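You operate a simulated robot arm through the tools that you are given. There is no shell and no other tool. Be economical: measure what you need, move in short steps, check, and stop when the job is done.

The job below is to be done with a simulated two-armed robot. You get a single attempt, and the scene is never put back.

JOB
Take the blue towel from the island top on the sink side and hang it over the handle of the lower oven door.
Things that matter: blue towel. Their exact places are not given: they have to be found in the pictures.

The check looks at the end state, three seconds after you hand in, the way a careful person would. Anything else that was tipped, shoved, dropped, spilled or broken makes it a failure. Flat cloth is picked up by pressing the open fingertips on it (5 to 10 N) and closing them slowly along it; thin cloth reads only 2 to 8 mm in the jaws.

ROBOT AND FRAMES
Two 7-joint arms with two-finger parallel grippers on one trunk, on a base that drives. Base frame: it is fixed to the floor where the robot stands at the start and does not move with it; the origin is under the middle of the robot, x ahead of it, y to its left, z up; the surface under the hand at the start is at about z = 0.92. Units: m, degrees, N and s.
The left shoulder is at the start at [0.06, 0.143, 0.926], the right one opposite. With the tool pointing down near the work surface each hand reaches from about 0.26 to 0.7 m from the robot's upright axis, wherever it stands, measured 20 degrees to its own side. Payload 1.57 kg a hand.
Tool frame (each hand has its own): the origin (TCP) lies between the finger pads and is the grasp point; the fingertips stand 0.03 m ahead of it; z points along the fingers, y is the line along which they close. Largest opening 0.11 m; finger width 0.024, thickness 0.012; the body of the gripper, 0.048 by 0.112 m, starts 0.078 m behind the TCP.
Orientation is that of the tool frame in the base frame, as [roll, pitch, yaw] about the fixed x, y, z axes, in that order (R = Rz(yaw) Ry(pitch) Rx(roll)). With the fingers straight down and closing along the base's y, the tool's x points along the base's -x, its y along +y and its z along -z.

CONTROLS
- The arms move only by the tool arm_command. It takes "left_plan", "right_plan" or both (then of equal length, played together; a hand with none holds still); each is a list of rows, each a list of 7 numbers: the finger opening in m, from 0 to 0.11, then the shift along the tool's x, y, z in m, then the turn, a rotation vector about the tool's x, y, z in degrees. In form: [[fingers, dx, dy, dz, wx, wy, wz], ...]. A call has 1 to 10 rows; each row shifts and turns the commanded pose from where the row before left it, along the tool's axes as they then stand. Each row takes 0.2 s and may step no farther than 0.05 m and 8.6 degrees from the row before; otherwise, or with a gripper value out of range, the whole call is refused. Where a pose cannot be reached the arm comes as near as it can. A force on the tool above 40 N (or 10 N above the force at the start of the call, whichever is more), or a blocked arm, ends the call early, and 0.2 s more pass. The fingers move at their own pace (about 0.045 m/s each) and stop on an object; they squeeze with about 43 N. The grip force told is the motor's: it shows also when the fingers shut on nothing. Time passes only in rows, and 0.2 s behind the last, so rows that do not move let the fingers close. The reply holds the time, the measured pose of the TCP, the force on the tool along the base axes, the opening and the grip force, in the units named above and with some noise, with the torque about the TCP (base axes, N m) and any sound that the robot's microphone picked up.
- Cameras (640 x 400 px; columns grow to the right, rows downward): "scene" is now at [0.0527, -0.0078, 1.5284]; the picture's right is [-0.04, -1.00, 0.00], its down [-0.75, 0.03, -0.66] and it looks along [0.66, -0.02, -0.75] (base axes); focal length 270 px, centre (320, 200). "left" rides on the left gripper at [0.07, -0.016, -0.141] in its tool frame; the picture's right is [0.23, 0.97, 0.00], its down [-0.86, 0.20, -0.48] and it looks along [-0.47, 0.11, 0.88] (tool axes); focal length 222 px, centre (320, 200). "right" rides on the right gripper at [0.07, 0.016, -0.141] in its tool frame; the picture's right is [-0.23, 0.97, 0.00], its down [-0.86, -0.20, -0.48] and it looks along [-0.47, -0.11, 0.88] (tool axes); focal length 222 px, centre (320, 200).
- capture(camera): a new picture of that camera. It takes no simulated time.
- lift_body(by): slides the trunk up (or, below 0, down) by that many m; the arms and the scene camera ride with it, the base frame stays. It gives what a move gives, with no picture.
- roll_base(legs): drives the robot by 1 to 6 legs, each [ahead, left, turn to the left] in m, m and degrees, along the robot's own axes; the way and the turn of a leg run together, so that a leg with both is an arc; at most 1.5 m and 180 degrees a leg. The arms and the cameras ride along, it lands a little off, and it stops where it bumps. It gives what a move gives.
- head_to(pan, tilt): turns the head with the scene camera to pan (to the left, within 86 degrees either way) and tilt (down, from -29 to 69), counted from straight ahead of the robot. It gives what a move gives.
- measure_at(camera, pixels): for up to 12 pixels [column, row] of the newest picture of that camera ("zoom" is the newest enlarged one), the place [x, y, z] in the base frame of the surface seen there, good to about 0.003 m, but the place of the scene camera against the robot may be out by one fixed shift of up to 0.012 m in any direction. It takes no simulated time.
- close_up(camera, box): a new picture of the part [left, top, right, bottom] of that camera's present view, enlarged. It takes no simulated time.
- job_done(): hands the job in; it is judged then, once.

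Keep the steps short. Do not move on a guess: measure, check each grasp and each placing, and mend mistakes. In all there are 80 turns and 62 pictures (those below and enlarged ones count). Leave the grippers open and the arms clear of the work at the hand-in unless told otherwise, and finish with a single line.

The tools are called after "Call:" as name(argument=value, ...) on one line, values as JSON. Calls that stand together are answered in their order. arm_command: Moves the arms, as the interface text tells. Its arguments: {"type":"object","properties":{"left_plan":{"type":"array"},"right_plan":{"type":"array"}},"required":[]} The other tools are called the same way: lift_body (by) slides the trunk up or down; roll_base (legs) drives the base; head_to (pan, tilt) turns the head that bears the scene camera; capture (camera) takes a picture; measure_at (camera, pixels) gives the place of the surface under pixels of a picture; close_up (camera, box) takes an enlarged picture of a part of a camera's view; job_done () hands the job in.

At the start:

```text
clock: 0.0
left_ee_pos: [0.4539, 0.1877, 1.0332]
left_tcp_rot: [-180.0, 0.1, 180.0]
left_contact_force: [-0.9, 0.3, -0.7]
left_ft_torque: [0.0, 0.0, 0.0]
left_grip_width: 0.1101
left_grip_force: 0.0
right_ee_pos: [0.5387, -0.2794, 1.0323]
right_tcp_rot: [-179.9, 0.0, 180.0]
right_contact_force: [0.0, 0.8, -0.4]
right_ft_torque: [-0.03, 0.0, -0.01]
right_grip_width: 0.1099
right_grip_force: 0.1
trunk travel left (down, up): [-0.525, 0.065]
robot x, y, heading: [0.0029, 0.0012, -0.1]
head pan, tilt: [-2.1, 48.5]
```

scene: 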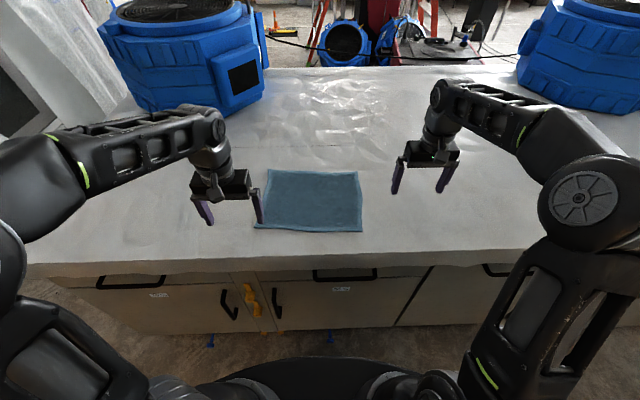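
right: 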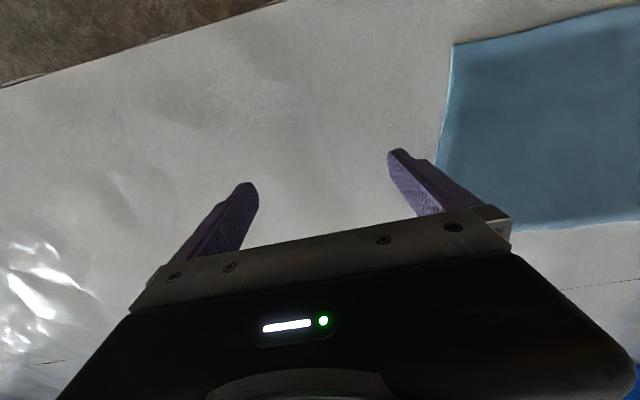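
left: 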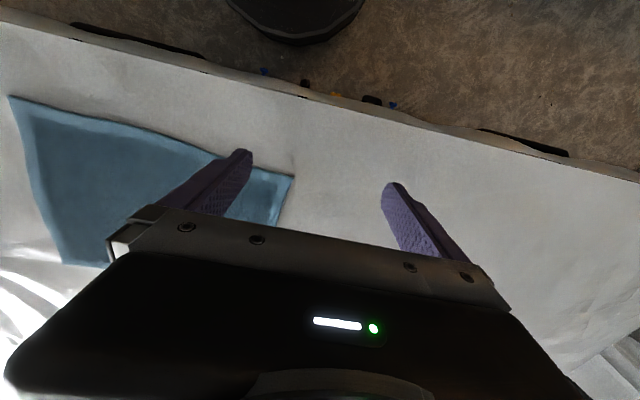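

The towel lies at about (310,200) in the scene picture. I measure its corners and the table edge, then look around for the oven.

Call:
measure_at(camera="scene", pixels=[[269, 171], [357, 173], [361, 230], [256, 227], [310, 200], [310, 230], [310, 172], [380, 215], [310, 262], [450, 250]])

Call:
head_to(pan=80, tilt=25)

Call:
capture(camera="scene")

Call:
head_to(pan=-80, tilt=25)

Call:
capture(camera="scene")

```text
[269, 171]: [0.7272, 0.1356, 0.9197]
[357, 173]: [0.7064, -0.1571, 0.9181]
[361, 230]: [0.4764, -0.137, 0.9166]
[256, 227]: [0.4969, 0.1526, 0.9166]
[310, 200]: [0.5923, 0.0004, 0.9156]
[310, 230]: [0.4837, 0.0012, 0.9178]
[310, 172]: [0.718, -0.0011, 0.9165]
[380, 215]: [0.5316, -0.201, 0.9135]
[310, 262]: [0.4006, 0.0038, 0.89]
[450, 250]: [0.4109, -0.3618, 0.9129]
```

```text
clock: 1.6
left_ee_pos: [0.4542, 0.1867, 1.0323]
left_tcp_rot: [-180.0, 0.0, -180.0]
left_contact_force: [0.4, 0.8, 0.4]
left_ft_torque: [-0.02, -0.01, -0.02]
left_grip_width: 0.1102
left_grip_force: 0.1
right_ee_pos: [0.539, -0.2796, 1.0324]
right_tcp_rot: [-180.0, 0.0, -180.0]
right_contact_force: [-0.4, 0.9, -0.1]
right_ft_torque: [-0.02, 0.0, 0.0]
right_grip_width: 0.1101
right_grip_force: 0.1
trunk travel left (down, up): [-0.525, 0.065]
robot x, y, heading: [-0.0011, -0.0002, -0.1]
head pan, tilt: [80.0, 25.0]
```

```text
58 pictures are left
```

scene: 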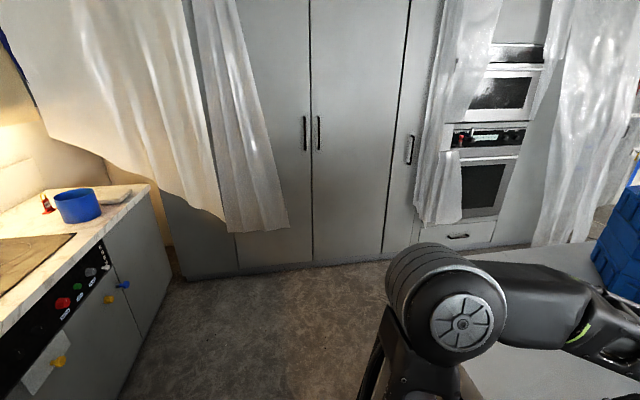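

```text
clock: 4.0
left_ee_pos: [0.4549, 0.1867, 1.0334]
left_tcp_rot: [180.0, 0.0, 180.0]
left_contact_force: [-0.2, 0.3, 0.8]
left_ft_torque: [0.01, 0.0, -0.01]
left_grip_width: 0.1101
left_grip_force: 0.0
right_ee_pos: [0.5396, -0.2798, 1.0322]
right_tcp_rot: [180.0, 0.0, 180.0]
right_contact_force: [-0.1, 0.9, 0.6]
right_ft_torque: [0.0, -0.01, -0.01]
right_grip_width: 0.1102
right_grip_force: 0.1
trunk travel left (down, up): [-0.525, 0.065]
robot x, y, heading: [0.0003, 0.0032, -0.0]
head pan, tilt: [-80.0, 25.0]
```

```text
57 pictures are left
```

scene: 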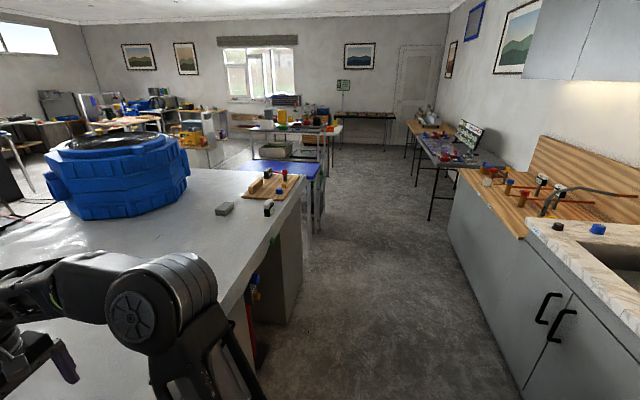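

The wall with two stacked ovens is on the robot's left. The lower oven is at about (485,185) in the first look. I turn the head there and zoom in.

Call:
head_to(pan=58, tilt=22)

Call:
capture(camera="scene")

Call:
close_up(camera="scene", box=[240, 40, 440, 290])

```text
clock: 6.2
left_ee_pos: [0.4541, 0.1864, 1.0335]
left_tcp_rot: [180.0, 0.0, 179.9]
left_contact_force: [0.8, 0.1, 0.3]
left_ft_torque: [-0.01, -0.02, 0.0]
left_grip_width: 0.1101
left_grip_force: 0.1
right_ee_pos: [0.54, -0.2802, 1.0327]
right_tcp_rot: [-180.0, 0.0, 180.0]
right_contact_force: [-0.3, 0.1, 1.0]
right_ft_torque: [0.02, 0.02, 0.02]
right_grip_width: 0.1098
right_grip_force: 0.1
trunk travel left (down, up): [-0.525, 0.065]
robot x, y, heading: [-0.0014, 0.0005, -0.0]
head pan, tilt: [58.0, 22.0]
```

```text
56 pictures are left
```

scene: 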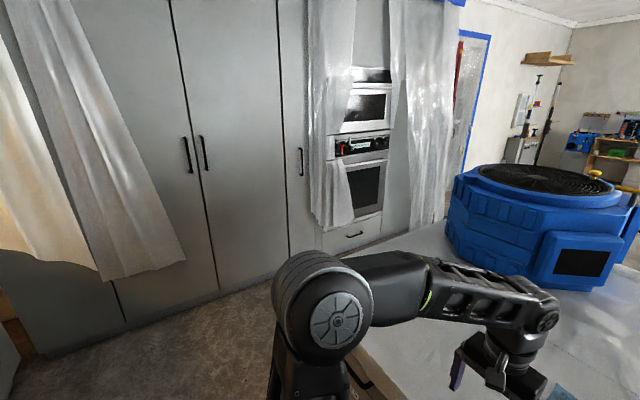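

```text
1.60 times, centred on (340, 165) of scene
```

zoom: 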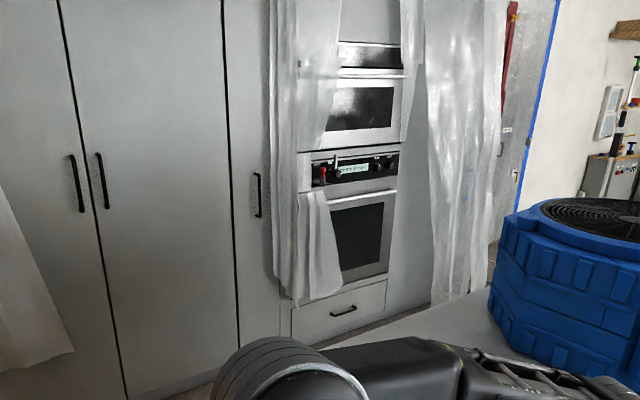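

Call:
measure_at(camera="zoom", pixels=[[394, 191], [365, 195], [340, 199], [362, 203], [360, 235], [320, 245], [300, 200], [365, 165], [343, 310], [445, 200], [372, 75], [290, 200]])

Call:
close_up(camera="scene", box=[310, 120, 410, 240])

```text
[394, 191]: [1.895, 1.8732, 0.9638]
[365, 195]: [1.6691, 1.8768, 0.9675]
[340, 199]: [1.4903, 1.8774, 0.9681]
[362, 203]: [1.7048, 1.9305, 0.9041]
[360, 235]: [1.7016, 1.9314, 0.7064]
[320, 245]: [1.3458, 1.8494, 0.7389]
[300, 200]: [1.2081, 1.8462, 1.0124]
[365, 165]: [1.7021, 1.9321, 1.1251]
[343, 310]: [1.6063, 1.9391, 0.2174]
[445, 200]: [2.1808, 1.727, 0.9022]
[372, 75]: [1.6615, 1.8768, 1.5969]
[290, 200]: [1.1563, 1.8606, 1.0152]
```

```text
3.33 times, centred on (360, 180) of scene
```

zoom: 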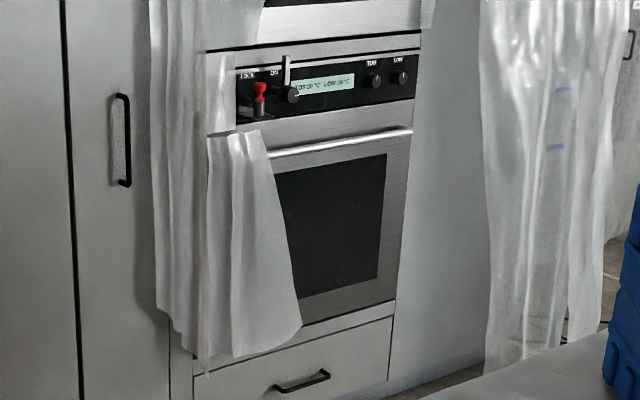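

The lower oven's bar is at y≈1.877, z≈0.968, free from x≈1.50 to 1.90, with the door face at y≈1.93. Next I find where the island ends, for the driving path.

Call:
head_to(pan=58, tilt=40)

Call:
capture(camera="scene")

Call:
head_to(pan=25, tilt=20)

Call:
capture(camera="scene")

```text
clock: 7.0
left_ee_pos: [0.4537, 0.1876, 1.0304]
left_tcp_rot: [-180.0, 0.0, -180.0]
left_contact_force: [0.6, -0.1, 0.3]
left_ft_torque: [0.01, -0.02, -0.02]
left_grip_width: 0.1097
left_grip_force: 0.0
right_ee_pos: [0.5391, -0.2815, 1.0339]
right_tcp_rot: [-180.0, 0.0, -179.9]
right_contact_force: [0.5, -0.2, -0.6]
right_ft_torque: [-0.01, 0.04, -0.03]
right_grip_width: 0.1095
right_grip_force: 0.1
trunk travel left (down, up): [-0.525, 0.065]
robot x, y, heading: [0.0017, -0.0011, 0.2]
head pan, tilt: [58.0, 40.0]
```

```text
53 pictures are left
```

scene: 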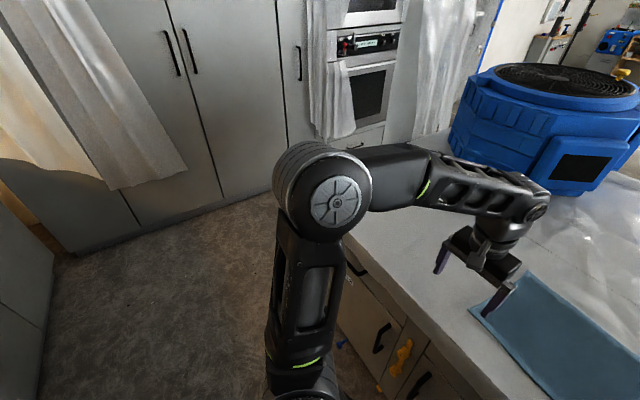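

```text
clock: 8.0
left_ee_pos: [0.4541, 0.1865, 1.0331]
left_tcp_rot: [-179.9, 0.0, 179.9]
left_contact_force: [-0.3, 0.8, 1.0]
left_ft_torque: [-0.03, 0.0, -0.04]
left_grip_width: 0.1102
left_grip_force: 0.0
right_ee_pos: [0.54, -0.2794, 1.0332]
right_tcp_rot: [-180.0, 0.0, -180.0]
right_contact_force: [-0.6, -0.7, 0.0]
right_ft_torque: [0.02, -0.01, -0.02]
right_grip_width: 0.11
right_grip_force: 0.0
trunk travel left (down, up): [-0.525, 0.065]
robot x, y, heading: [0.0031, 0.0022, -0.1]
head pan, tilt: [25.0, 20.0]
```

```text
52 pictures are left
```

scene: 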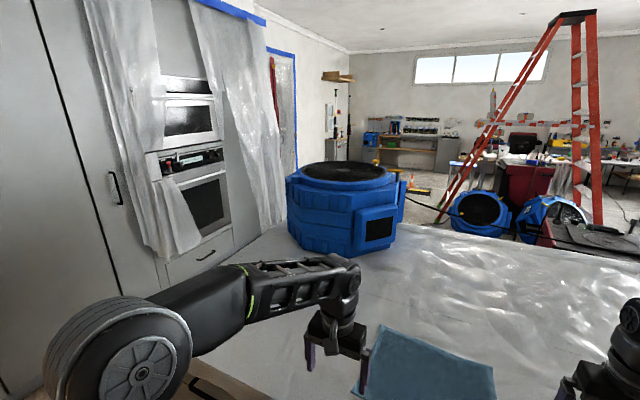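

Call:
measure_at(camera="scene", pixels=[[270, 230], [250, 243], [200, 275], [175, 295], [285, 205], [300, 215], [420, 215], [600, 255], [255, 225], [240, 335], [330, 250]])

Call:
close_up(camera="scene", box=[130, 190, 330, 320])

```text
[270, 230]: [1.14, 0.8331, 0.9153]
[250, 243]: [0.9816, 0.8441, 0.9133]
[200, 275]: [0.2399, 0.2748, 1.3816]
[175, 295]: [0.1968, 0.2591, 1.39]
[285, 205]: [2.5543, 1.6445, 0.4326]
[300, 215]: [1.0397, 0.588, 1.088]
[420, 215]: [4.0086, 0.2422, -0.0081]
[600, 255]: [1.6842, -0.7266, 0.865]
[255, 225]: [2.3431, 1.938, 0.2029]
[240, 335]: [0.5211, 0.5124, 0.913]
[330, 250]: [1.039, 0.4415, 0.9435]
```

```text
3.08 times, centred on (230, 255) of scene
```

zoom: 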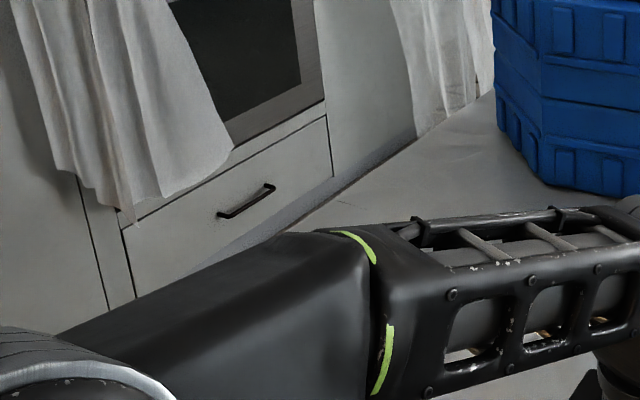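

The island's left end is at y≈0.85, and the oven aisle runs y 0.85 to 1.85. I set the head down for the pick. Both hands go to hover over the near edge of the towel, about 5 cm inside each corner, with the fingers half open.

Call:
arm_command(left_plan=[[0.05, -0.012, -0.0165, 0.01, 0, 0, 0], [0.05, -0.012, -0.0165, 0.01, 0, 0, 0], [0.05, -0.012, -0.0165, 0.01, 0, 0, 0], [0.05, -0.012, -0.0165, 0.01, 0, 0, 0], [0.05, -0.012, -0.0165, 0.01, 0, 0, 0], [0.05, 0, 0, 0, 0, 0, 0]], right_plan=[[0.05, 0.008, 0.037, 0.01, 0, 0, 0], [0.05, 0.008, 0.037, 0.01, 0, 0, 0], [0.05, 0.008, 0.037, 0.01, 0, 0, 0], [0.05, 0.008, 0.037, 0.01, 0, 0, 0], [0.05, 0.008, 0.037, 0.01, 0, 0, 0], [0.05, 0, 0, 0, 0, 0, 0]])

Call:
head_to(pan=0, tilt=60)

Call:
capture(camera="scene")

Call:
capture(camera="left")

Call:
capture(camera="right")

```text
clock: 9.4
left_ee_pos: [0.5122, 0.104, 0.9848]
left_tcp_rot: [-179.9, 0.0, -179.9]
left_contact_force: [0.3, -0.5, 0.0]
left_ft_torque: [0.01, -0.03, 0.01]
left_grip_width: 0.0501
left_grip_force: 0.2
right_ee_pos: [0.5005, -0.0956, 0.9815]
right_tcp_rot: [180.0, 0.0, -180.0]
right_contact_force: [1.0, 0.6, -0.7]
right_ft_torque: [-0.01, -0.02, -0.01]
right_grip_width: 0.0501
right_grip_force: 0.1
trunk travel left (down, up): [-0.525, 0.065]
robot x, y, heading: [-0.0006, -0.0015, -0.1]
head pan, tilt: [25.0, 20.0]
```

```text
clock: 10.5
left_ee_pos: [0.514, 0.1056, 0.9831]
left_tcp_rot: [-179.9, 0.0, 180.0]
left_contact_force: [0.0, 0.1, 0.2]
left_ft_torque: [-0.03, 0.0, 0.04]
left_grip_width: 0.0502
left_grip_force: 0.1
right_ee_pos: [0.5013, -0.0953, 0.9818]
right_tcp_rot: [-179.9, 0.0, 180.0]
right_contact_force: [0.4, -0.5, 0.2]
right_ft_torque: [-0.01, -0.03, 0.01]
right_grip_width: 0.0502
right_grip_force: 0.2
trunk travel left (down, up): [-0.525, 0.065]
robot x, y, heading: [0.0012, -0.0009, 0.0]
head pan, tilt: [0.0, 60.0]
```

```text
50 pictures are left
```

scene: 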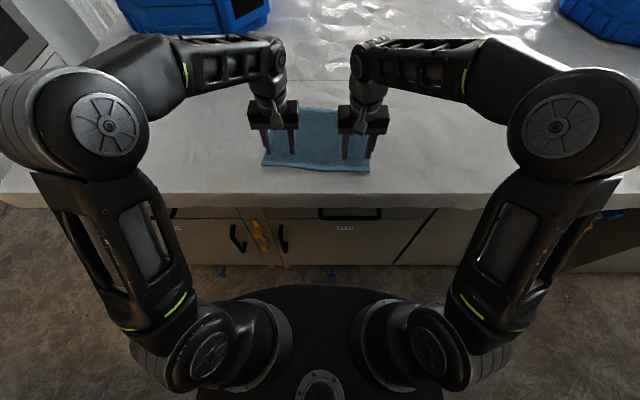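

```text
49 pictures are left
```

left: 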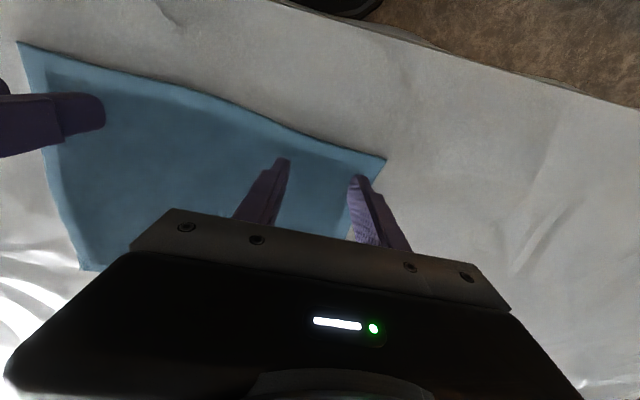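

```text
48 pictures are left
```

right: 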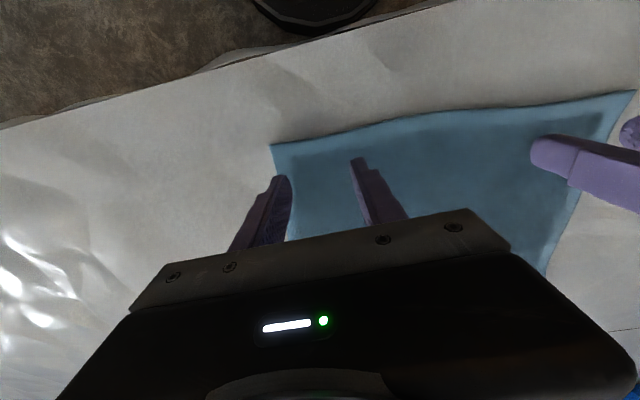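

The outer finger of each hand looks close to the towel's side edges. I measure the corners and finger tips in the hand cameras.

Call:
measure_at(camera="left", pixels=[[384, 160], [340, 147], [348, 215], [300, 133], [283, 163], [360, 182]])

Call:
measure_at(camera="right", pixels=[[273, 147], [320, 138], [293, 220], [370, 125], [280, 182], [360, 163]])

```text
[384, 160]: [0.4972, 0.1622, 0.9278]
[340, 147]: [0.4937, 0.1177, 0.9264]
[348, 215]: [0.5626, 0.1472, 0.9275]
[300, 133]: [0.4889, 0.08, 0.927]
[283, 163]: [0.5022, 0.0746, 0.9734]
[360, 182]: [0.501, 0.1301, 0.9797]
```

```text
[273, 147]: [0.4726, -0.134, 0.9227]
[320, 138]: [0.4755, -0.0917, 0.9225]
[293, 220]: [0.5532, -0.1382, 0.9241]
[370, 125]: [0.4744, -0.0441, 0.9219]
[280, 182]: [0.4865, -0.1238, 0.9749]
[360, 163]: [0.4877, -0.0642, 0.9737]
```

Both hands are well inside the edges. I shift the right hand 1 cm inward and lower both to just above the cloth, whose top is at about z 0.925.

Call:
arm_command(left_plan=[[0.05, 0, 0, 0.009, 0, 0, 0], [0.05, 0, 0, 0.009, 0, 0, 0], [0.05, 0, 0, 0.009, 0, 0, 0], [0.05, 0, 0, 0.002, 0, 0, 0]], right_plan=[[0.05, 0.003, 0.008, 0.009, 0, 0, 0], [0.05, 0, 0, 0.009, 0, 0, 0], [0.05, 0, 0, 0.009, 0, 0, 0], [0.05, 0, 0, 0.002, 0, 0, 0]])

```text
clock: 11.5
left_ee_pos: [0.515, 0.1038, 0.9544]
left_tcp_rot: [179.9, 0.1, 180.0]
left_contact_force: [0.2, -0.6, 1.2]
left_ft_torque: [-0.01, 0.0, 0.03]
left_grip_width: 0.0499
left_grip_force: 0.1
right_ee_pos: [0.497, -0.0865, 0.9533]
right_tcp_rot: [-179.9, 0.1, 179.9]
right_contact_force: [-0.6, -1.8, 5.0]
right_ft_torque: [-0.01, 0.07, 0.02]
right_grip_width: 0.0498
right_grip_force: 0.0
trunk travel left (down, up): [-0.525, 0.065]
robot x, y, heading: [-0.0012, 0.0012, -0.5]
head pan, tilt: [0.0, 60.0]
```

The right hand reads 5 N of contact and the left barely touches. I lower the left 2 mm and the right 1 mm.

Call:
arm_command(left_plan=[[0.05, 0, 0, 0.001, 0, 0, 0], [0.05, 0, 0, 0.001, 0, 0, 0], [0.05, 0, 0, 0, 0, 0, 0]], right_plan=[[0.05, 0, 0, 0.0005, 0, 0, 0], [0.05, 0, 0, 0, 0, 0, 0], [0.05, 0, 0, 0, 0, 0, 0]])

```text
clock: 12.3
left_ee_pos: [0.5138, 0.1054, 0.9528]
left_tcp_rot: [180.0, 0.3, 180.0]
left_contact_force: [-0.1, 1.7, 14.0]
left_ft_torque: [0.06, 0.03, -0.01]
left_grip_width: 0.05
left_grip_force: 0.0
right_ee_pos: [0.4954, -0.086, 0.9534]
right_tcp_rot: [179.9, 0.1, -180.0]
right_contact_force: [1.0, -1.3, 7.9]
right_ft_torque: [-0.04, -0.03, 0.01]
right_grip_width: 0.0501
right_grip_force: 0.0
trunk travel left (down, up): [-0.525, 0.065]
robot x, y, heading: [-0.0015, 0.0011, 0.2]
head pan, tilt: [0.0, 60.0]
```

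The left reads 14 N, so I ease it 1 mm and then close both slowly along the cloth.

Call:
arm_command(left_plan=[[0.05, 0, 0, -0.0008, 0, 0, 0], [0.044, 0, 0, 0, 0, 0, 0], [0.038, 0, 0, 0, 0, 0, 0], [0.032, 0, 0, 0, 0, 0, 0], [0.026, 0, 0, 0, 0, 0, 0], [0.02, 0, 0, 0, 0, 0, 0], [0.014, 0, 0, 0, 0, 0, 0], [0.008, 0, 0, 0, 0, 0, 0], [0.0, 0, 0, 0, 0, 0, 0], [0.0, 0, 0, 0, 0, 0, 0]], right_plan=[[0.05, 0, 0, 0, 0, 0, 0], [0.044, 0, 0, 0, 0, 0, 0], [0.038, 0, 0, 0, 0, 0, 0], [0.032, 0, 0, 0, 0, 0, 0], [0.026, 0, 0, 0, 0, 0, 0], [0.02, 0, 0, 0, 0, 0, 0], [0.014, 0, 0, 0, 0, 0, 0], [0.008, 0, 0, 0, 0, 0, 0], [0.0, 0, 0, 0, 0, 0, 0], [0.0, 0, 0, 0, 0, 0, 0]])

Call:
capture(camera="left")

Call:
capture(camera="right")

```text
clock: 14.5
left_ee_pos: [0.5137, 0.1034, 0.9534]
left_tcp_rot: [-179.9, 0.0, 179.9]
left_contact_force: [-0.5, -10.6, 9.1]
left_ft_torque: [-0.3, 0.01, -0.01]
left_grip_width: 0.0067
left_grip_force: 26.5
right_ee_pos: [0.4954, -0.0861, 0.9529]
right_tcp_rot: [179.9, 0.1, -179.9]
right_contact_force: [0.3, 10.3, 8.1]
right_ft_torque: [0.34, -0.04, -0.01]
right_grip_width: 0.005
right_grip_force: 25.4
trunk travel left (down, up): [-0.525, 0.065]
robot x, y, heading: [0.0006, 0.003, -0.1]
head pan, tilt: [0.0, 60.0]
```

```text
47 pictures are left
```

left: 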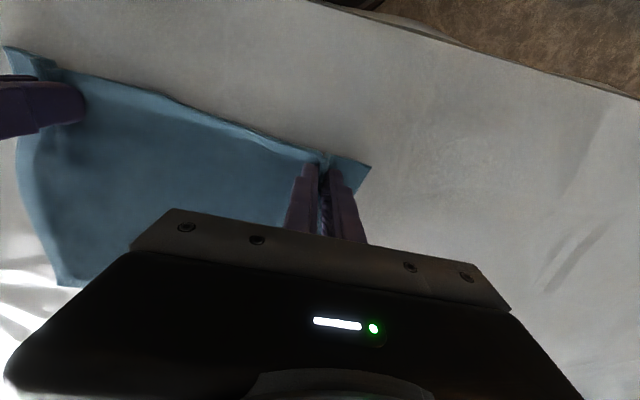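

```text
46 pictures are left
```

right: 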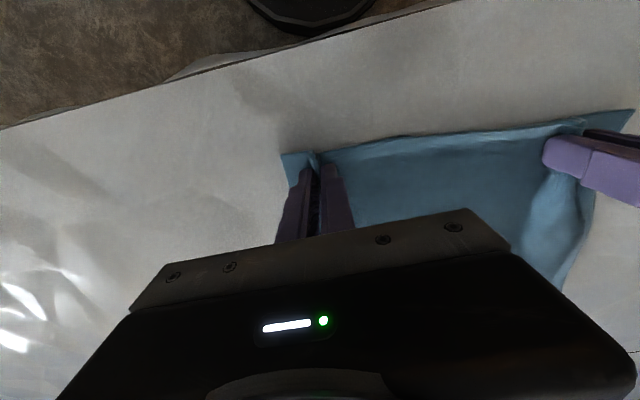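

Both hands hold cloth (6.7 and 5.0 mm). The 10 N sideways pull shows it is taut between them, so I bring the hands slightly together while lifting.

Call:
arm_command(left_plan=[[0, 0, -0.004, -0.01, 0, 0, 0], [0, 0, -0.003, -0.02, 0, 0, 0], [0, 0, 0, -0.03, 0, 0, 0], [0, 0, 0, -0.03, 0, 0, 0], [0, 0, 0, -0.03, 0, 0, 0], [0, 0, 0, -0.03, 0, 0, 0], [0, 0, 0, -0.03, 0, 0, 0], [0, 0, 0, -0.03, 0, 0, 0], [0, 0, 0, -0.03, 0, 0, 0], [0, 0, 0, 0, 0, 0, 0]], right_plan=[[0, 0, 0.004, -0.01, 0, 0, 0], [0, 0, 0.003, -0.02, 0, 0, 0], [0, 0, 0, -0.03, 0, 0, 0], [0, 0, 0, -0.03, 0, 0, 0], [0, 0, 0, -0.03, 0, 0, 0], [0, 0, 0, -0.03, 0, 0, 0], [0, 0, 0, -0.03, 0, 0, 0], [0, 0, 0, -0.03, 0, 0, 0], [0, 0, 0, -0.03, 0, 0, 0], [0, 0, 0, 0, 0, 0, 0]])

Call:
head_to(pan=0, tilt=45)

Call:
capture(camera="scene")

```text
clock: 16.7
left_ee_pos: [0.5129, 0.0945, 1.0909]
left_tcp_rot: [-179.6, 0.0, 179.8]
left_contact_force: [-3.3, -27.6, 2.6]
left_ft_torque: [-0.89, 0.1, 0.04]
left_grip_width: 0.0056
left_grip_force: 25.9
left hand out of reach, approached as far as the arm can: row 6, 7, 8, 9
right_ee_pos: [0.4862, -0.1001, 1.1098]
right_tcp_rot: [179.6, 0.1, -179.8]
right_contact_force: [2.6, 28.1, -2.4]
right_ft_torque: [0.84, -0.08, 0.09]
right_grip_width: 0.0056
right_grip_force: 25.3
right hand out of reach, approached as far as the arm can: row 6, 7, 8, 9
trunk travel left (down, up): [-0.525, 0.065]
robot x, y, heading: [0.0, 0.0011, 0.2]
head pan, tilt: [0.0, 60.0]
```

```text
clock: 17.4
left_ee_pos: [0.512, 0.0938, 1.0934]
left_tcp_rot: [-179.5, -0.1, 179.9]
left_contact_force: [-3.4, -29.7, 2.7]
left_ft_torque: [-0.95, 0.09, 0.09]
left_grip_width: 0.0054
left_grip_force: 25.4
right_ee_pos: [0.4855, -0.1009, 1.1086]
right_tcp_rot: [179.6, -0.1, -179.9]
right_contact_force: [2.6, 29.9, -2.4]
right_ft_torque: [0.92, -0.11, 0.08]
right_grip_width: 0.0057
right_grip_force: 25.5
trunk travel left (down, up): [-0.525, 0.065]
robot x, y, heading: [-0.0, 0.0028, -0.1]
head pan, tilt: [0.0, 45.0]
```

```text
45 pictures are left
```

scene: 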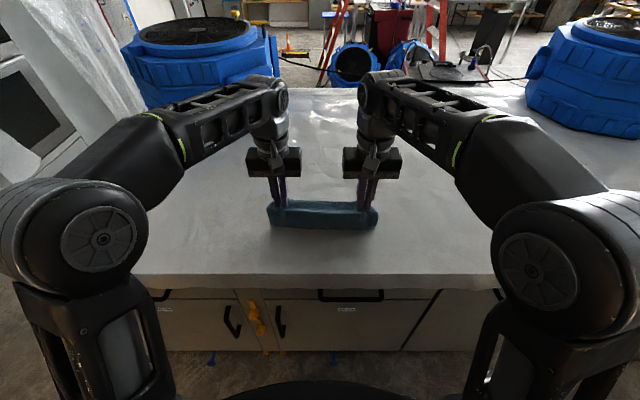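

The tool-down hands top out at z≈1.1 and the cloth is over-taut at 30 N. I bring the hands together to relax it, then begin tipping the fingers forward.

Call:
arm_command(left_plan=[[0, 0, -0.005, 0, 0, 0, 0], [0, 0, -0.005, 0, 0, 0, 0], [0, 0, 0, 0, 0, 0, 0]], right_plan=[[0, 0, 0.005, 0, 0, 0, 0], [0, 0, 0.005, 0, 0, 0, 0], [0, 0, 0, 0, 0, 0, 0]])

```text
clock: 18.2
left_ee_pos: [0.514, 0.0904, 1.0908]
left_tcp_rot: [179.9, -0.1, -179.9]
left_contact_force: [-0.5, -7.0, 0.0]
left_ft_torque: [-0.25, 0.02, -0.01]
left_grip_width: 0.0047
left_grip_force: 25.3
right_ee_pos: [0.4862, -0.0947, 1.1103]
right_tcp_rot: [-180.0, 0.1, 179.9]
right_contact_force: [0.8, 7.6, -1.0]
right_ft_torque: [0.19, -0.01, 0.05]
right_grip_width: 0.0047
right_grip_force: 25.3
trunk travel left (down, up): [-0.525, 0.065]
robot x, y, heading: [0.0018, 0.0033, -0.1]
head pan, tilt: [0.0, 45.0]
```

Call:
arm_command(left_plan=[[0, 0, -0.002, 0, 0, -8.5, 0], [0, 0, 0, 0, 0, -8.5, 0], [0, 0, 0, 0, 0, -8.5, 0], [0, 0, 0, 0, 0, -8.5, 0], [0, 0, 0, 0, 0, -8.5, 0], [0, 0, 0, 0, 0, 0, 0]], right_plan=[[0, -0.007, 0.002, 0, 0, -8.5, 0], [0, -0.007, 0, 0, 0, -8.5, 0], [0, -0.007, 0, 0.003, 0, -8.5, 0], [0, -0.007, 0, 0.005, 0, -8.5, 0], [0, 0, 0, 0, 0, -8.5, 0], [0, 0, 0, 0, 0, 0, 0]])

```text
clock: 19.6
left_ee_pos: [0.514, 0.0858, 1.0911]
left_tcp_rot: [-179.9, 42.5, 179.9]
left_contact_force: [0.2, -0.2, -0.3]
left_ft_torque: [0.01, 0.01, -0.07]
left_grip_width: 0.0044
left_grip_force: 24.9
right_ee_pos: [0.5183, -0.0904, 1.1101]
right_tcp_rot: [179.9, 42.4, -180.0]
right_contact_force: [0.1, 0.2, -0.3]
right_ft_torque: [0.05, 0.03, 0.01]
right_grip_width: 0.0047
right_grip_force: 25.4
trunk travel left (down, up): [-0.525, 0.065]
robot x, y, heading: [0.0031, -0.0003, -0.0]
head pan, tilt: [0.0, 45.0]
```

The tension is gone. I tip the fingers on to near horizontal and level the left hand with the right.

Call:
arm_command(left_plan=[[0, -0.003, 0, -0.003, 0, -8.5, 0], [0, -0.003, 0, -0.002, 0, -8.5, 0], [0, -0.004, 0, -0.002, 0, -8.5, 0], [0, -0.004, 0, -0.001, 0, -8.5, 0], [0, -0.004, 0, 0, 0, -8.5, 0], [0, 0, 0, 0, 0, 0, 0]], right_plan=[[0, 0, 0, 0, 0, -8.5, 0], [0, 0, 0, 0, 0, -8.5, 0], [0, 0, 0, 0, 0, -8.5, 0], [0, 0, 0, 0, 0, -8.5, 0], [0, 0, 0, 0, 0, -8.5, 0], [0, 0, 0, 0, 0, 0, 0]])

Call:
capture(camera="scene")

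```text
clock: 21.1
left_ee_pos: [0.5223, 0.0836, 1.1128]
left_tcp_rot: [-179.8, 85.1, -179.7]
left_contact_force: [-0.4, 1.1, -0.2]
left_ft_torque: [0.03, -0.02, -0.02]
left_grip_width: 0.0048
left_grip_force: 24.8
left hand out of reach, approached as far as the arm can: row 5
right_ee_pos: [0.5241, -0.0879, 1.1119]
right_tcp_rot: [179.7, 85.0, 179.7]
right_contact_force: [-0.5, 0.4, -0.4]
right_ft_torque: [0.01, 0.04, 0.0]
right_grip_width: 0.0047
right_grip_force: 25.3
right hand out of reach, approached as far as the arm can: row 5
trunk travel left (down, up): [-0.525, 0.065]
robot x, y, heading: [0.0012, 0.0006, 0.1]
head pan, tilt: [0.0, 45.0]
```

```text
44 pictures are left
```

scene: 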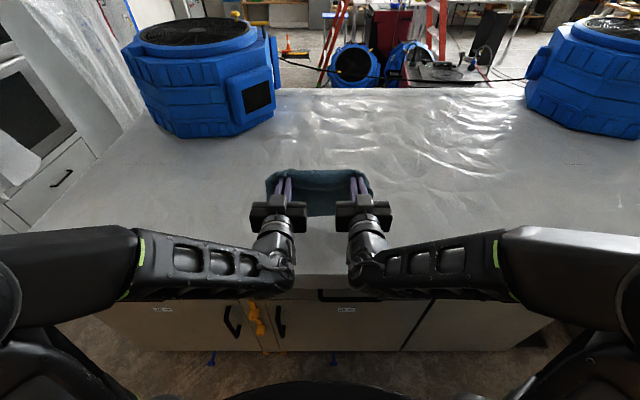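

The towel hangs from both tips and nearly touches the top. I raise the trunk to its upper end, then push the hands up and forward a little.

Call:
lift_body(by=0.06)

Call:
arm_command(left_plan=[[0, -0.02, 0, 0.02, 0, 0, 0], [0, -0.02, 0, 0.02, 0, 0, 0], [0, -0.02, 0, 0.02, 0, 0, 0], [0, 0, 0, 0, 0, 0, 0]], right_plan=[[0, -0.02, 0, 0.02, 0, 0, 0], [0, -0.02, 0, 0.02, 0, 0, 0], [0, -0.02, 0, 0.02, 0, 0, 0], [0, 0, 0, 0, 0, 0, 0]])

Call:
capture(camera="scene")

```text
clock: 22.1
left_ee_pos: [0.522, 0.0851, 1.1731]
left_tcp_rot: [180.0, 84.9, -179.9]
left_contact_force: [-0.7, -0.4, 0.3]
left_ft_torque: [0.05, -0.02, 0.01]
left_grip_width: 0.0047
left_grip_force: 25.7
right_ee_pos: [0.5249, -0.0884, 1.1708]
right_tcp_rot: [179.9, 84.9, 180.0]
right_contact_force: [0.0, 0.6, -0.3]
right_ft_torque: [0.02, -0.01, -0.04]
right_grip_width: 0.005
right_grip_force: 25.2
trunk travel left (down, up): [-0.585, 0.005]
robot x, y, heading: [0.0014, 0.0022, 0.1]
head pan, tilt: [0.0, 45.0]
```

```text
clock: 23.1
left_ee_pos: [0.5875, 0.0842, 1.2271]
left_tcp_rot: [-179.9, 85.0, -180.0]
left_contact_force: [0.0, -1.2, 0.5]
left_ft_torque: [0.02, 0.03, 0.0]
left_grip_width: 0.0045
left_grip_force: 25.2
right_ee_pos: [0.591, -0.0913, 1.2264]
right_tcp_rot: [179.9, 85.0, 179.9]
right_contact_force: [0.2, 0.7, 0.0]
right_ft_torque: [0.04, 0.04, -0.02]
right_grip_width: 0.0047
right_grip_force: 25.7
trunk travel left (down, up): [-0.585, 0.005]
robot x, y, heading: [0.0014, -0.0006, 0.0]
head pan, tilt: [0.0, 45.0]
```

```text
43 pictures are left
```

scene: 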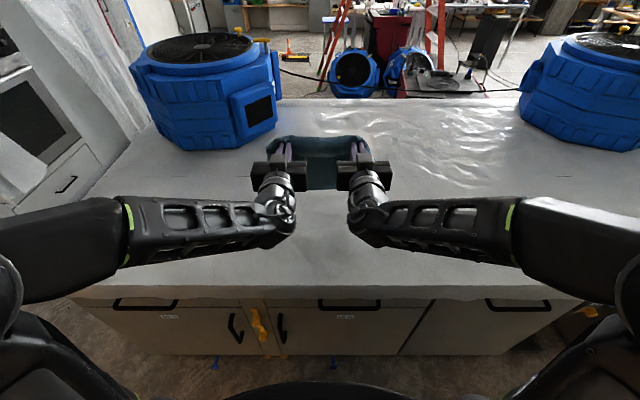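

Both hands are at z≈1.227 and reach horizontally well. I measure the elbow widths and the base front for clearance in the drive.

Call:
measure_at(camera="scene", pixels=[[60, 210], [5, 220], [100, 270], [580, 210], [635, 230], [320, 385], [230, 392], [300, 220], [320, 145]])

Call:
head_to(pan=60, tilt=60)

Call:
capture(camera="scene")

```text
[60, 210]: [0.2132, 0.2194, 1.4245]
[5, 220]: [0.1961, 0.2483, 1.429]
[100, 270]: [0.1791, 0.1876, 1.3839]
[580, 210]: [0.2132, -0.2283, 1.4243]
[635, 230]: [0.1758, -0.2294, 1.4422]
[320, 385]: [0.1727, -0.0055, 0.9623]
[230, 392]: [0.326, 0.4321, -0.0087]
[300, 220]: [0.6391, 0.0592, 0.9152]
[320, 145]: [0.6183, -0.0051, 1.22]
```

```text
clock: 24.4
left_ee_pos: [0.5879, 0.0829, 1.2267]
left_tcp_rot: [-180.0, 85.0, -180.0]
left_contact_force: [0.0, -0.1, 0.9]
left_ft_torque: [0.05, 0.03, 0.01]
left_grip_width: 0.0046
left_grip_force: 25.5
right_ee_pos: [0.5905, -0.0908, 1.2257]
right_tcp_rot: [-180.0, 84.9, 179.8]
right_contact_force: [-0.1, 0.1, -1.2]
right_ft_torque: [0.05, 0.02, 0.01]
right_grip_width: 0.0047
right_grip_force: 25.5
trunk travel left (down, up): [-0.585, 0.005]
robot x, y, heading: [-0.0003, -0.0004, 0.1]
head pan, tilt: [60.0, 60.0]
```

```text
42 pictures are left
```

scene: 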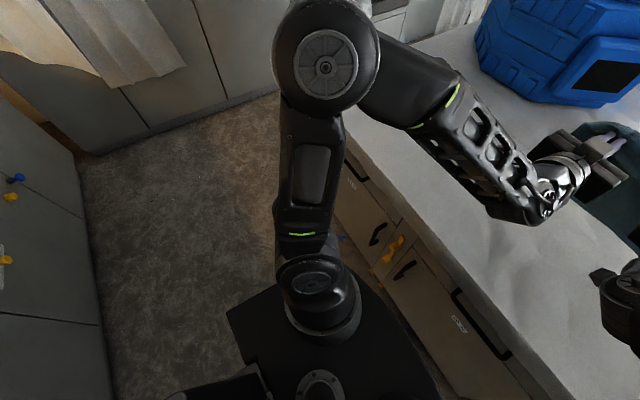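

Call:
measure_at(camera="scene", pixels=[[325, 10], [290, 60], [375, 60], [60, 250], [10, 180], [232, 312], [200, 390], [220, 200], [110, 60], [130, 130]])

```text
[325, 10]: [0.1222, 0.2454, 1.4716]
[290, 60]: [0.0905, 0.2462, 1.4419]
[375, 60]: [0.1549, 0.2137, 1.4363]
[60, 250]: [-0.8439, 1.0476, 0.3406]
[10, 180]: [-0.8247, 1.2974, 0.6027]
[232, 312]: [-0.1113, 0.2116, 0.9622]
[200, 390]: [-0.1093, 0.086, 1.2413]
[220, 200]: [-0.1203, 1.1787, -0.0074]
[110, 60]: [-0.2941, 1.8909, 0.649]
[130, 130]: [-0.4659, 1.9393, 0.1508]
```

There is room: elbows reach ±0.27 m, the sink cabinets are at x<-0.84, and the floor looks clear. I draw the hands back 6 cm, back off 0.12 m, turn left 90°, then look before going on.

Call:
arm_command(left_plan=[[0, 0, 0, -0.02, 0, 0, 0], [0, 0, 0, -0.02, 0, 0, 0], [0, 0, 0, -0.02, 0, 0, 0]], right_plan=[[0, 0, 0, -0.02, 0, 0, 0], [0, 0, 0, -0.02, 0, 0, 0], [0, 0, 0, -0.02, 0, 0, 0]])

Call:
roll_base(legs=[[-0.15, 0, 0], [0, 0, 90]])

Call:
head_to(pan=-30, tilt=35)

Call:
capture(camera="scene")

```text
clock: 25.1
left_ee_pos: [0.5257, 0.0836, 1.2321]
left_tcp_rot: [-179.7, 85.0, -179.8]
left_contact_force: [-0.8, -0.4, -0.1]
left_ft_torque: [0.05, 0.03, 0.0]
left_grip_width: 0.0047
left_grip_force: 25.0
right_ee_pos: [0.5283, -0.0888, 1.2322]
right_tcp_rot: [-179.9, 85.0, -179.9]
right_contact_force: [-0.4, -0.1, 0.1]
right_ft_torque: [0.03, 0.01, -0.02]
right_grip_width: 0.0046
right_grip_force: 25.1
trunk travel left (down, up): [-0.585, 0.005]
robot x, y, heading: [0.0002, -0.0018, 0.4]
head pan, tilt: [60.0, 60.0]
```

```text
clock: 30.3
left_ee_pos: [-0.2181, 0.5289, 1.2319]
left_tcp_rot: [180.0, 85.0, -91.4]
left_contact_force: [-0.5, -0.4, -0.2]
left_ft_torque: [0.01, 0.01, -0.05]
left_grip_width: 0.0045
left_grip_force: 25.2
right_ee_pos: [-0.0465, 0.5269, 1.2319]
right_tcp_rot: [180.0, 84.9, -91.6]
right_contact_force: [0.3, -0.9, 0.1]
right_ft_torque: [-0.04, 0.02, -0.1]
right_grip_width: 0.0047
right_grip_force: 24.3
trunk travel left (down, up): [-0.585, 0.005]
robot x, y, heading: [-0.1495, -0.0006, 88.5]
head pan, tilt: [60.0, 60.0]
```

```text
clock: 31.9
left_ee_pos: [-0.2175, 0.5294, 1.2321]
left_tcp_rot: [180.0, 85.0, -91.3]
left_contact_force: [0.6, 0.2, 0.5]
left_ft_torque: [0.0, -0.02, -0.08]
left_grip_width: 0.0043
left_grip_force: 25.2
right_ee_pos: [-0.0451, 0.5285, 1.2318]
right_tcp_rot: [180.0, 84.9, -91.6]
right_contact_force: [-0.5, 0.3, -0.9]
right_ft_torque: [-0.01, 0.0, -0.08]
right_grip_width: 0.0044
right_grip_force: 25.1
trunk travel left (down, up): [-0.585, 0.005]
robot x, y, heading: [-0.1503, -0.0015, 88.4]
head pan, tilt: [-30.0, 35.0]
```

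```text
41 pictures are left
```

scene: 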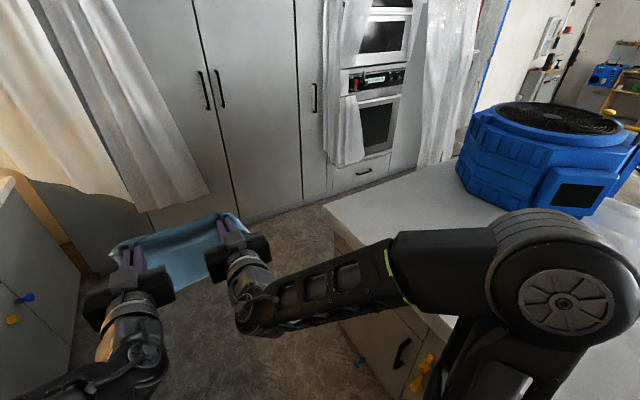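

The floor ahead and the aisle are clear. I check how far the left sheets stick out before driving ahead.

Call:
measure_at(camera="scene", pixels=[[165, 130], [195, 190], [100, 180], [135, 195], [345, 130], [350, 160], [440, 100], [335, 215], [430, 150], [325, 205]])

```text
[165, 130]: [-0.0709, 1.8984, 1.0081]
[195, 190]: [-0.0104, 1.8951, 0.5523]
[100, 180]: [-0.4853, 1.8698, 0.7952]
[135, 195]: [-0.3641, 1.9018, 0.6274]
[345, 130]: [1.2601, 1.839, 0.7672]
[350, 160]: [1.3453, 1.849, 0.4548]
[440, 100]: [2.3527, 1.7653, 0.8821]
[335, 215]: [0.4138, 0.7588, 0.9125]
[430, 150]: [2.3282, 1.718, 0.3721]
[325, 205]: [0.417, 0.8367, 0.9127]
```

The sheets stay at y≥1.84 apart from the one far to the right. I straighten the heading, drive ahead to y≈1.15, then check.

Call:
roll_base(legs=[[0, 0, 1.5], [1.15, 0, 0]])

Call:
head_to(pan=-80, tilt=50)

Call:
capture(camera="scene")

```text
clock: 38.2
left_ee_pos: [-0.2134, 1.6972, 1.2324]
left_tcp_rot: [-180.0, 84.9, -90.9]
left_contact_force: [0.6, 0.5, -0.6]
left_ft_torque: [-0.02, 0.02, -0.08]
left_grip_width: 0.0046
left_grip_force: 25.2
right_ee_pos: [-0.0418, 1.6973, 1.2313]
right_tcp_rot: [180.0, 84.9, -91.0]
right_contact_force: [-0.1, 1.1, -0.6]
right_ft_torque: [0.01, 0.0, -0.08]
right_grip_width: 0.0047
right_grip_force: 25.5
trunk travel left (down, up): [-0.585, 0.005]
robot x, y, heading: [-0.1354, 1.1666, 89.3]
head pan, tilt: [-30.0, 35.0]
```

```text
clock: 39.4
left_ee_pos: [-0.2133, 1.6965, 1.2315]
left_tcp_rot: [179.9, 85.0, -90.8]
left_contact_force: [0.7, -0.7, 0.3]
left_ft_torque: [0.0, -0.02, -0.08]
left_grip_width: 0.0046
left_grip_force: 25.1
right_ee_pos: [-0.0415, 1.6966, 1.232]
right_tcp_rot: [180.0, 84.9, -91.0]
right_contact_force: [-0.3, 0.0, -0.3]
right_ft_torque: [-0.01, -0.02, -0.06]
right_grip_width: 0.0048
right_grip_force: 25.5
trunk travel left (down, up): [-0.585, 0.005]
robot x, y, heading: [-0.1412, 1.1718, 89.4]
head pan, tilt: [-80.0, 50.0]
```

```text
40 pictures are left
```

scene: 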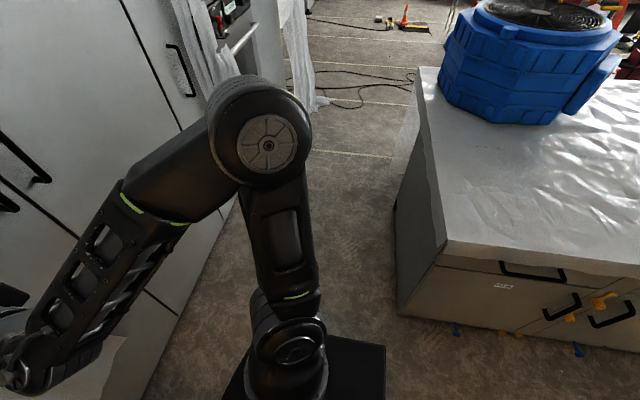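

The aisle is open. I check the clearance between the robot's black base corner at (383,350) and the island, and where the floor cables lie.

Call:
measure_at(camera="scene", pixels=[[383, 350], [383, 390], [340, 340], [398, 312], [435, 240], [350, 105], [330, 88], [410, 80], [325, 100]])

Call:
close_up(camera="scene", box=[240, 0, 460, 140])

```text
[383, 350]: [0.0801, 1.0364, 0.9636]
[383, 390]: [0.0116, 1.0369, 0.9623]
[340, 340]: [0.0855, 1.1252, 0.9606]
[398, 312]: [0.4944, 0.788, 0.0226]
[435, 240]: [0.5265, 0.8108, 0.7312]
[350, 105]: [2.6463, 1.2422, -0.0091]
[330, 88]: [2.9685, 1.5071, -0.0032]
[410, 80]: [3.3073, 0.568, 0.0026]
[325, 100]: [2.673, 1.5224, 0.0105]
```

```text
2.86 times, centred on (350, 70) of scene
```

zoom: 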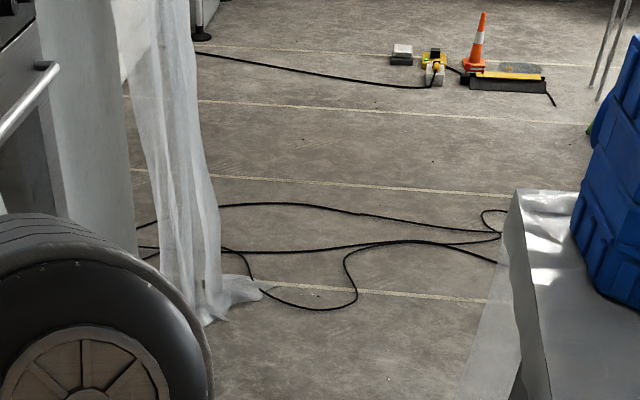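

The cables start beyond x≈2.4 and the right sheet at ≈2.3, so stopping at x≈1.7 is clear. I strafe right 1.0 m first and look again.

Call:
roll_base(legs=[[0, 0, 0.6], [0, -1.0, 0]])

Call:
head_to(pan=-60, tilt=40)

Call:
capture(camera="scene")

```text
clock: 44.9
left_ee_pos: [0.7719, 1.6887, 1.2334]
left_tcp_rot: [179.7, 85.0, -90.7]
left_contact_force: [0.5, -0.2, 0.4]
left_ft_torque: [-0.02, 0.02, -0.09]
left_grip_width: 0.0046
left_grip_force: 25.1
right_ee_pos: [0.9448, 1.6894, 1.2312]
right_tcp_rot: [179.7, 84.8, -90.8]
right_contact_force: [0.5, 0.1, -1.5]
right_ft_torque: [-0.02, 0.02, -0.06]
right_grip_width: 0.0043
right_grip_force: 25.1
trunk travel left (down, up): [-0.585, 0.005]
robot x, y, heading: [0.8466, 1.1631, 89.4]
head pan, tilt: [-80.0, 50.0]
```

```text
clock: 45.7
left_ee_pos: [0.7714, 1.6893, 1.2318]
left_tcp_rot: [-180.0, 85.1, -90.5]
left_contact_force: [1.1, 0.3, -1.2]
left_ft_torque: [-0.02, 0.02, -0.05]
left_grip_width: 0.0043
left_grip_force: 24.9
right_ee_pos: [0.9435, 1.69, 1.2315]
right_tcp_rot: [-180.0, 84.9, -90.7]
right_contact_force: [-0.1, -0.8, 0.2]
right_ft_torque: [0.0, -0.02, -0.09]
right_grip_width: 0.0046
right_grip_force: 25.0
trunk travel left (down, up): [-0.585, 0.005]
robot x, y, heading: [0.8514, 1.1612, 89.6]
head pan, tilt: [-60.0, 40.0]
```

```text
38 pictures are left
```

scene: 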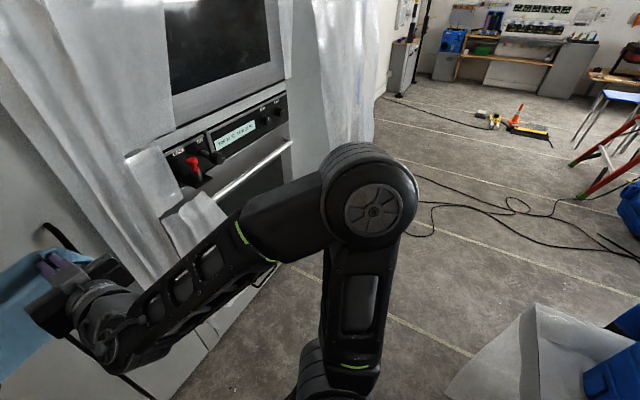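

Call:
measure_at(camera="scene", pixels=[[192, 165], [208, 158], [265, 118], [278, 110], [292, 142], [240, 178], [215, 195], [30, 60], [110, 30], [335, 100], [500, 350], [460, 385]])

Call:
close_up(camera="scene", box=[120, 80, 320, 240])

```text
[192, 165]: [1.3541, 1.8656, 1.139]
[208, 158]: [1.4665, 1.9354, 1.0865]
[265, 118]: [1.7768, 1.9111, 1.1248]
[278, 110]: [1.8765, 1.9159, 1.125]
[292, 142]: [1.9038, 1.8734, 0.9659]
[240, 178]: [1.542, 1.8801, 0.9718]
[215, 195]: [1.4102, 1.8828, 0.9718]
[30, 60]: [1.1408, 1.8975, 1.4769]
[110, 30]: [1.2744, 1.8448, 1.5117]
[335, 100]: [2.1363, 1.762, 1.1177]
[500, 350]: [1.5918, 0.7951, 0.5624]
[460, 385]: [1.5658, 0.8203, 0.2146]
```

```text
2.50 times, centred on (220, 160) of scene
```

zoom: 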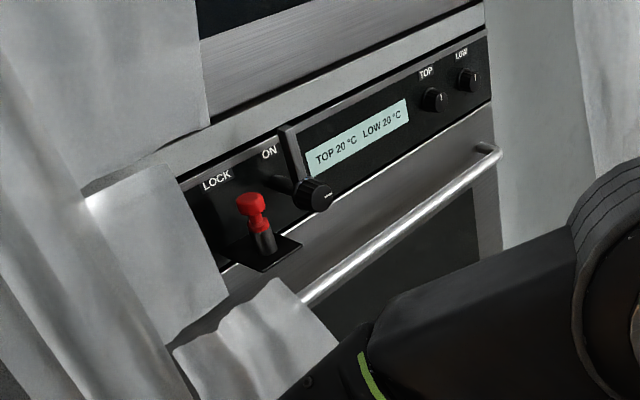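

I measure the control knobs and the draped sheet end more exactly in the enlarged picture, since the fingers have to pass down between them.

Call:
measure_at(camera="zoom", pixels=[[320, 192], [305, 185], [430, 100], [440, 98], [472, 80], [252, 205], [275, 250], [325, 330], [305, 297], [340, 268], [420, 215], [420, 185]])

```text
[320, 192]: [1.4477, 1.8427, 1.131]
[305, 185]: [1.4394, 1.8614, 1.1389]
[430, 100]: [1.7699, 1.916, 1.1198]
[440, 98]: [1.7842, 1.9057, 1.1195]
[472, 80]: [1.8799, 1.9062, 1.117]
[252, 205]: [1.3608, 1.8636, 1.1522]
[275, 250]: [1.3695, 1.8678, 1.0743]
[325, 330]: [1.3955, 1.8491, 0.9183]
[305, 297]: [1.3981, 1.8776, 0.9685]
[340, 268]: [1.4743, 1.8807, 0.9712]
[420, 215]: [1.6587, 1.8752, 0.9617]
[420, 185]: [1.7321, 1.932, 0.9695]
```

Between the ON knob (x≈1.45, front y 1.84) and the TOP knob (x≈1.78, front y 1.906) there is free space centred on x≈1.615. The draped sheet ends at x≈1.40. I strafe right by about 0.76 m to put the hands there.

Call:
roll_base(legs=[[0, 0, 0.5], [0, -0.765, 0]])

Call:
head_to(pan=0, tilt=40)

Call:
capture(camera="scene")

```text
clock: 50.1
left_ee_pos: [1.5297, 1.6909, 1.2324]
left_tcp_rot: [179.8, 85.1, -89.7]
left_contact_force: [0.2, -0.7, 0.4]
left_ft_torque: [0.0, 0.02, -0.08]
left_grip_width: 0.0041
left_grip_force: 24.8
right_ee_pos: [1.7024, 1.6956, 1.2321]
right_tcp_rot: [179.8, 84.9, -89.8]
right_contact_force: [0.3, 0.3, -0.1]
right_ft_torque: [0.01, 0.01, -0.06]
right_grip_width: 0.0046
right_grip_force: 24.7
trunk travel left (down, up): [-0.585, 0.005]
robot x, y, heading: [1.6175, 1.1652, 90.4]
head pan, tilt: [-60.0, 40.0]
```

```text
clock: 51.5
left_ee_pos: [1.5292, 1.6905, 1.2313]
left_tcp_rot: [-179.9, 84.9, -89.4]
left_contact_force: [-0.3, 0.6, 0.8]
left_ft_torque: [-0.01, 0.01, -0.07]
left_grip_width: 0.0046
left_grip_force: 24.8
right_ee_pos: [1.7022, 1.6947, 1.2305]
right_tcp_rot: [180.0, 85.0, -89.5]
right_contact_force: [0.2, 0.1, -0.3]
right_ft_torque: [0.0, 0.0, -0.04]
right_grip_width: 0.0045
right_grip_force: 25.0
trunk travel left (down, up): [-0.585, 0.005]
robot x, y, heading: [1.6175, 1.1635, 90.4]
head pan, tilt: [0.0, 40.0]
```

```text
36 pictures are left
```

scene: 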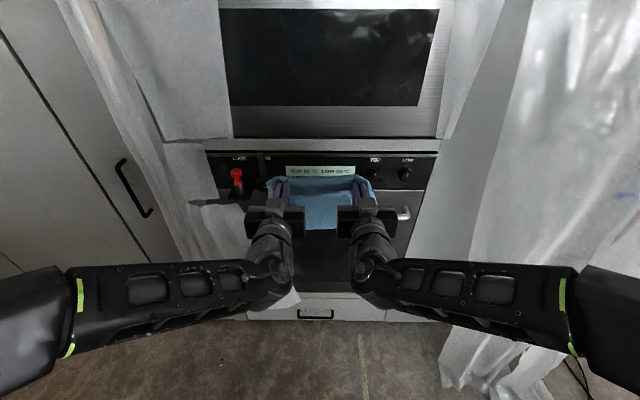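

The towel is centred between the knobs. I zoom in to see how far the towel hangs ahead of the fingertips and to compare the scene camera with the known hand positions.

Call:
close_up(camera="scene", box=[220, 130, 430, 262])

```text
3.03 times, centred on (325, 196) of scene
```

zoom: 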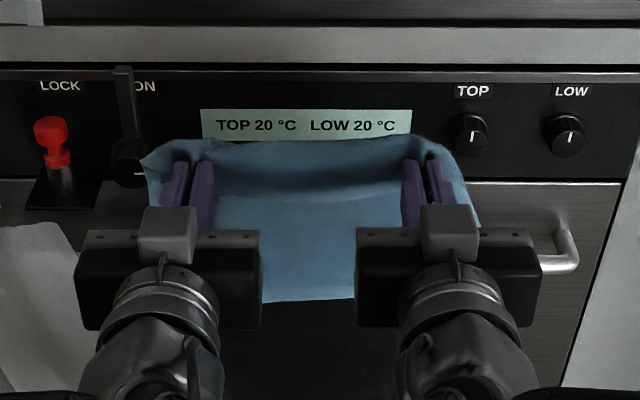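

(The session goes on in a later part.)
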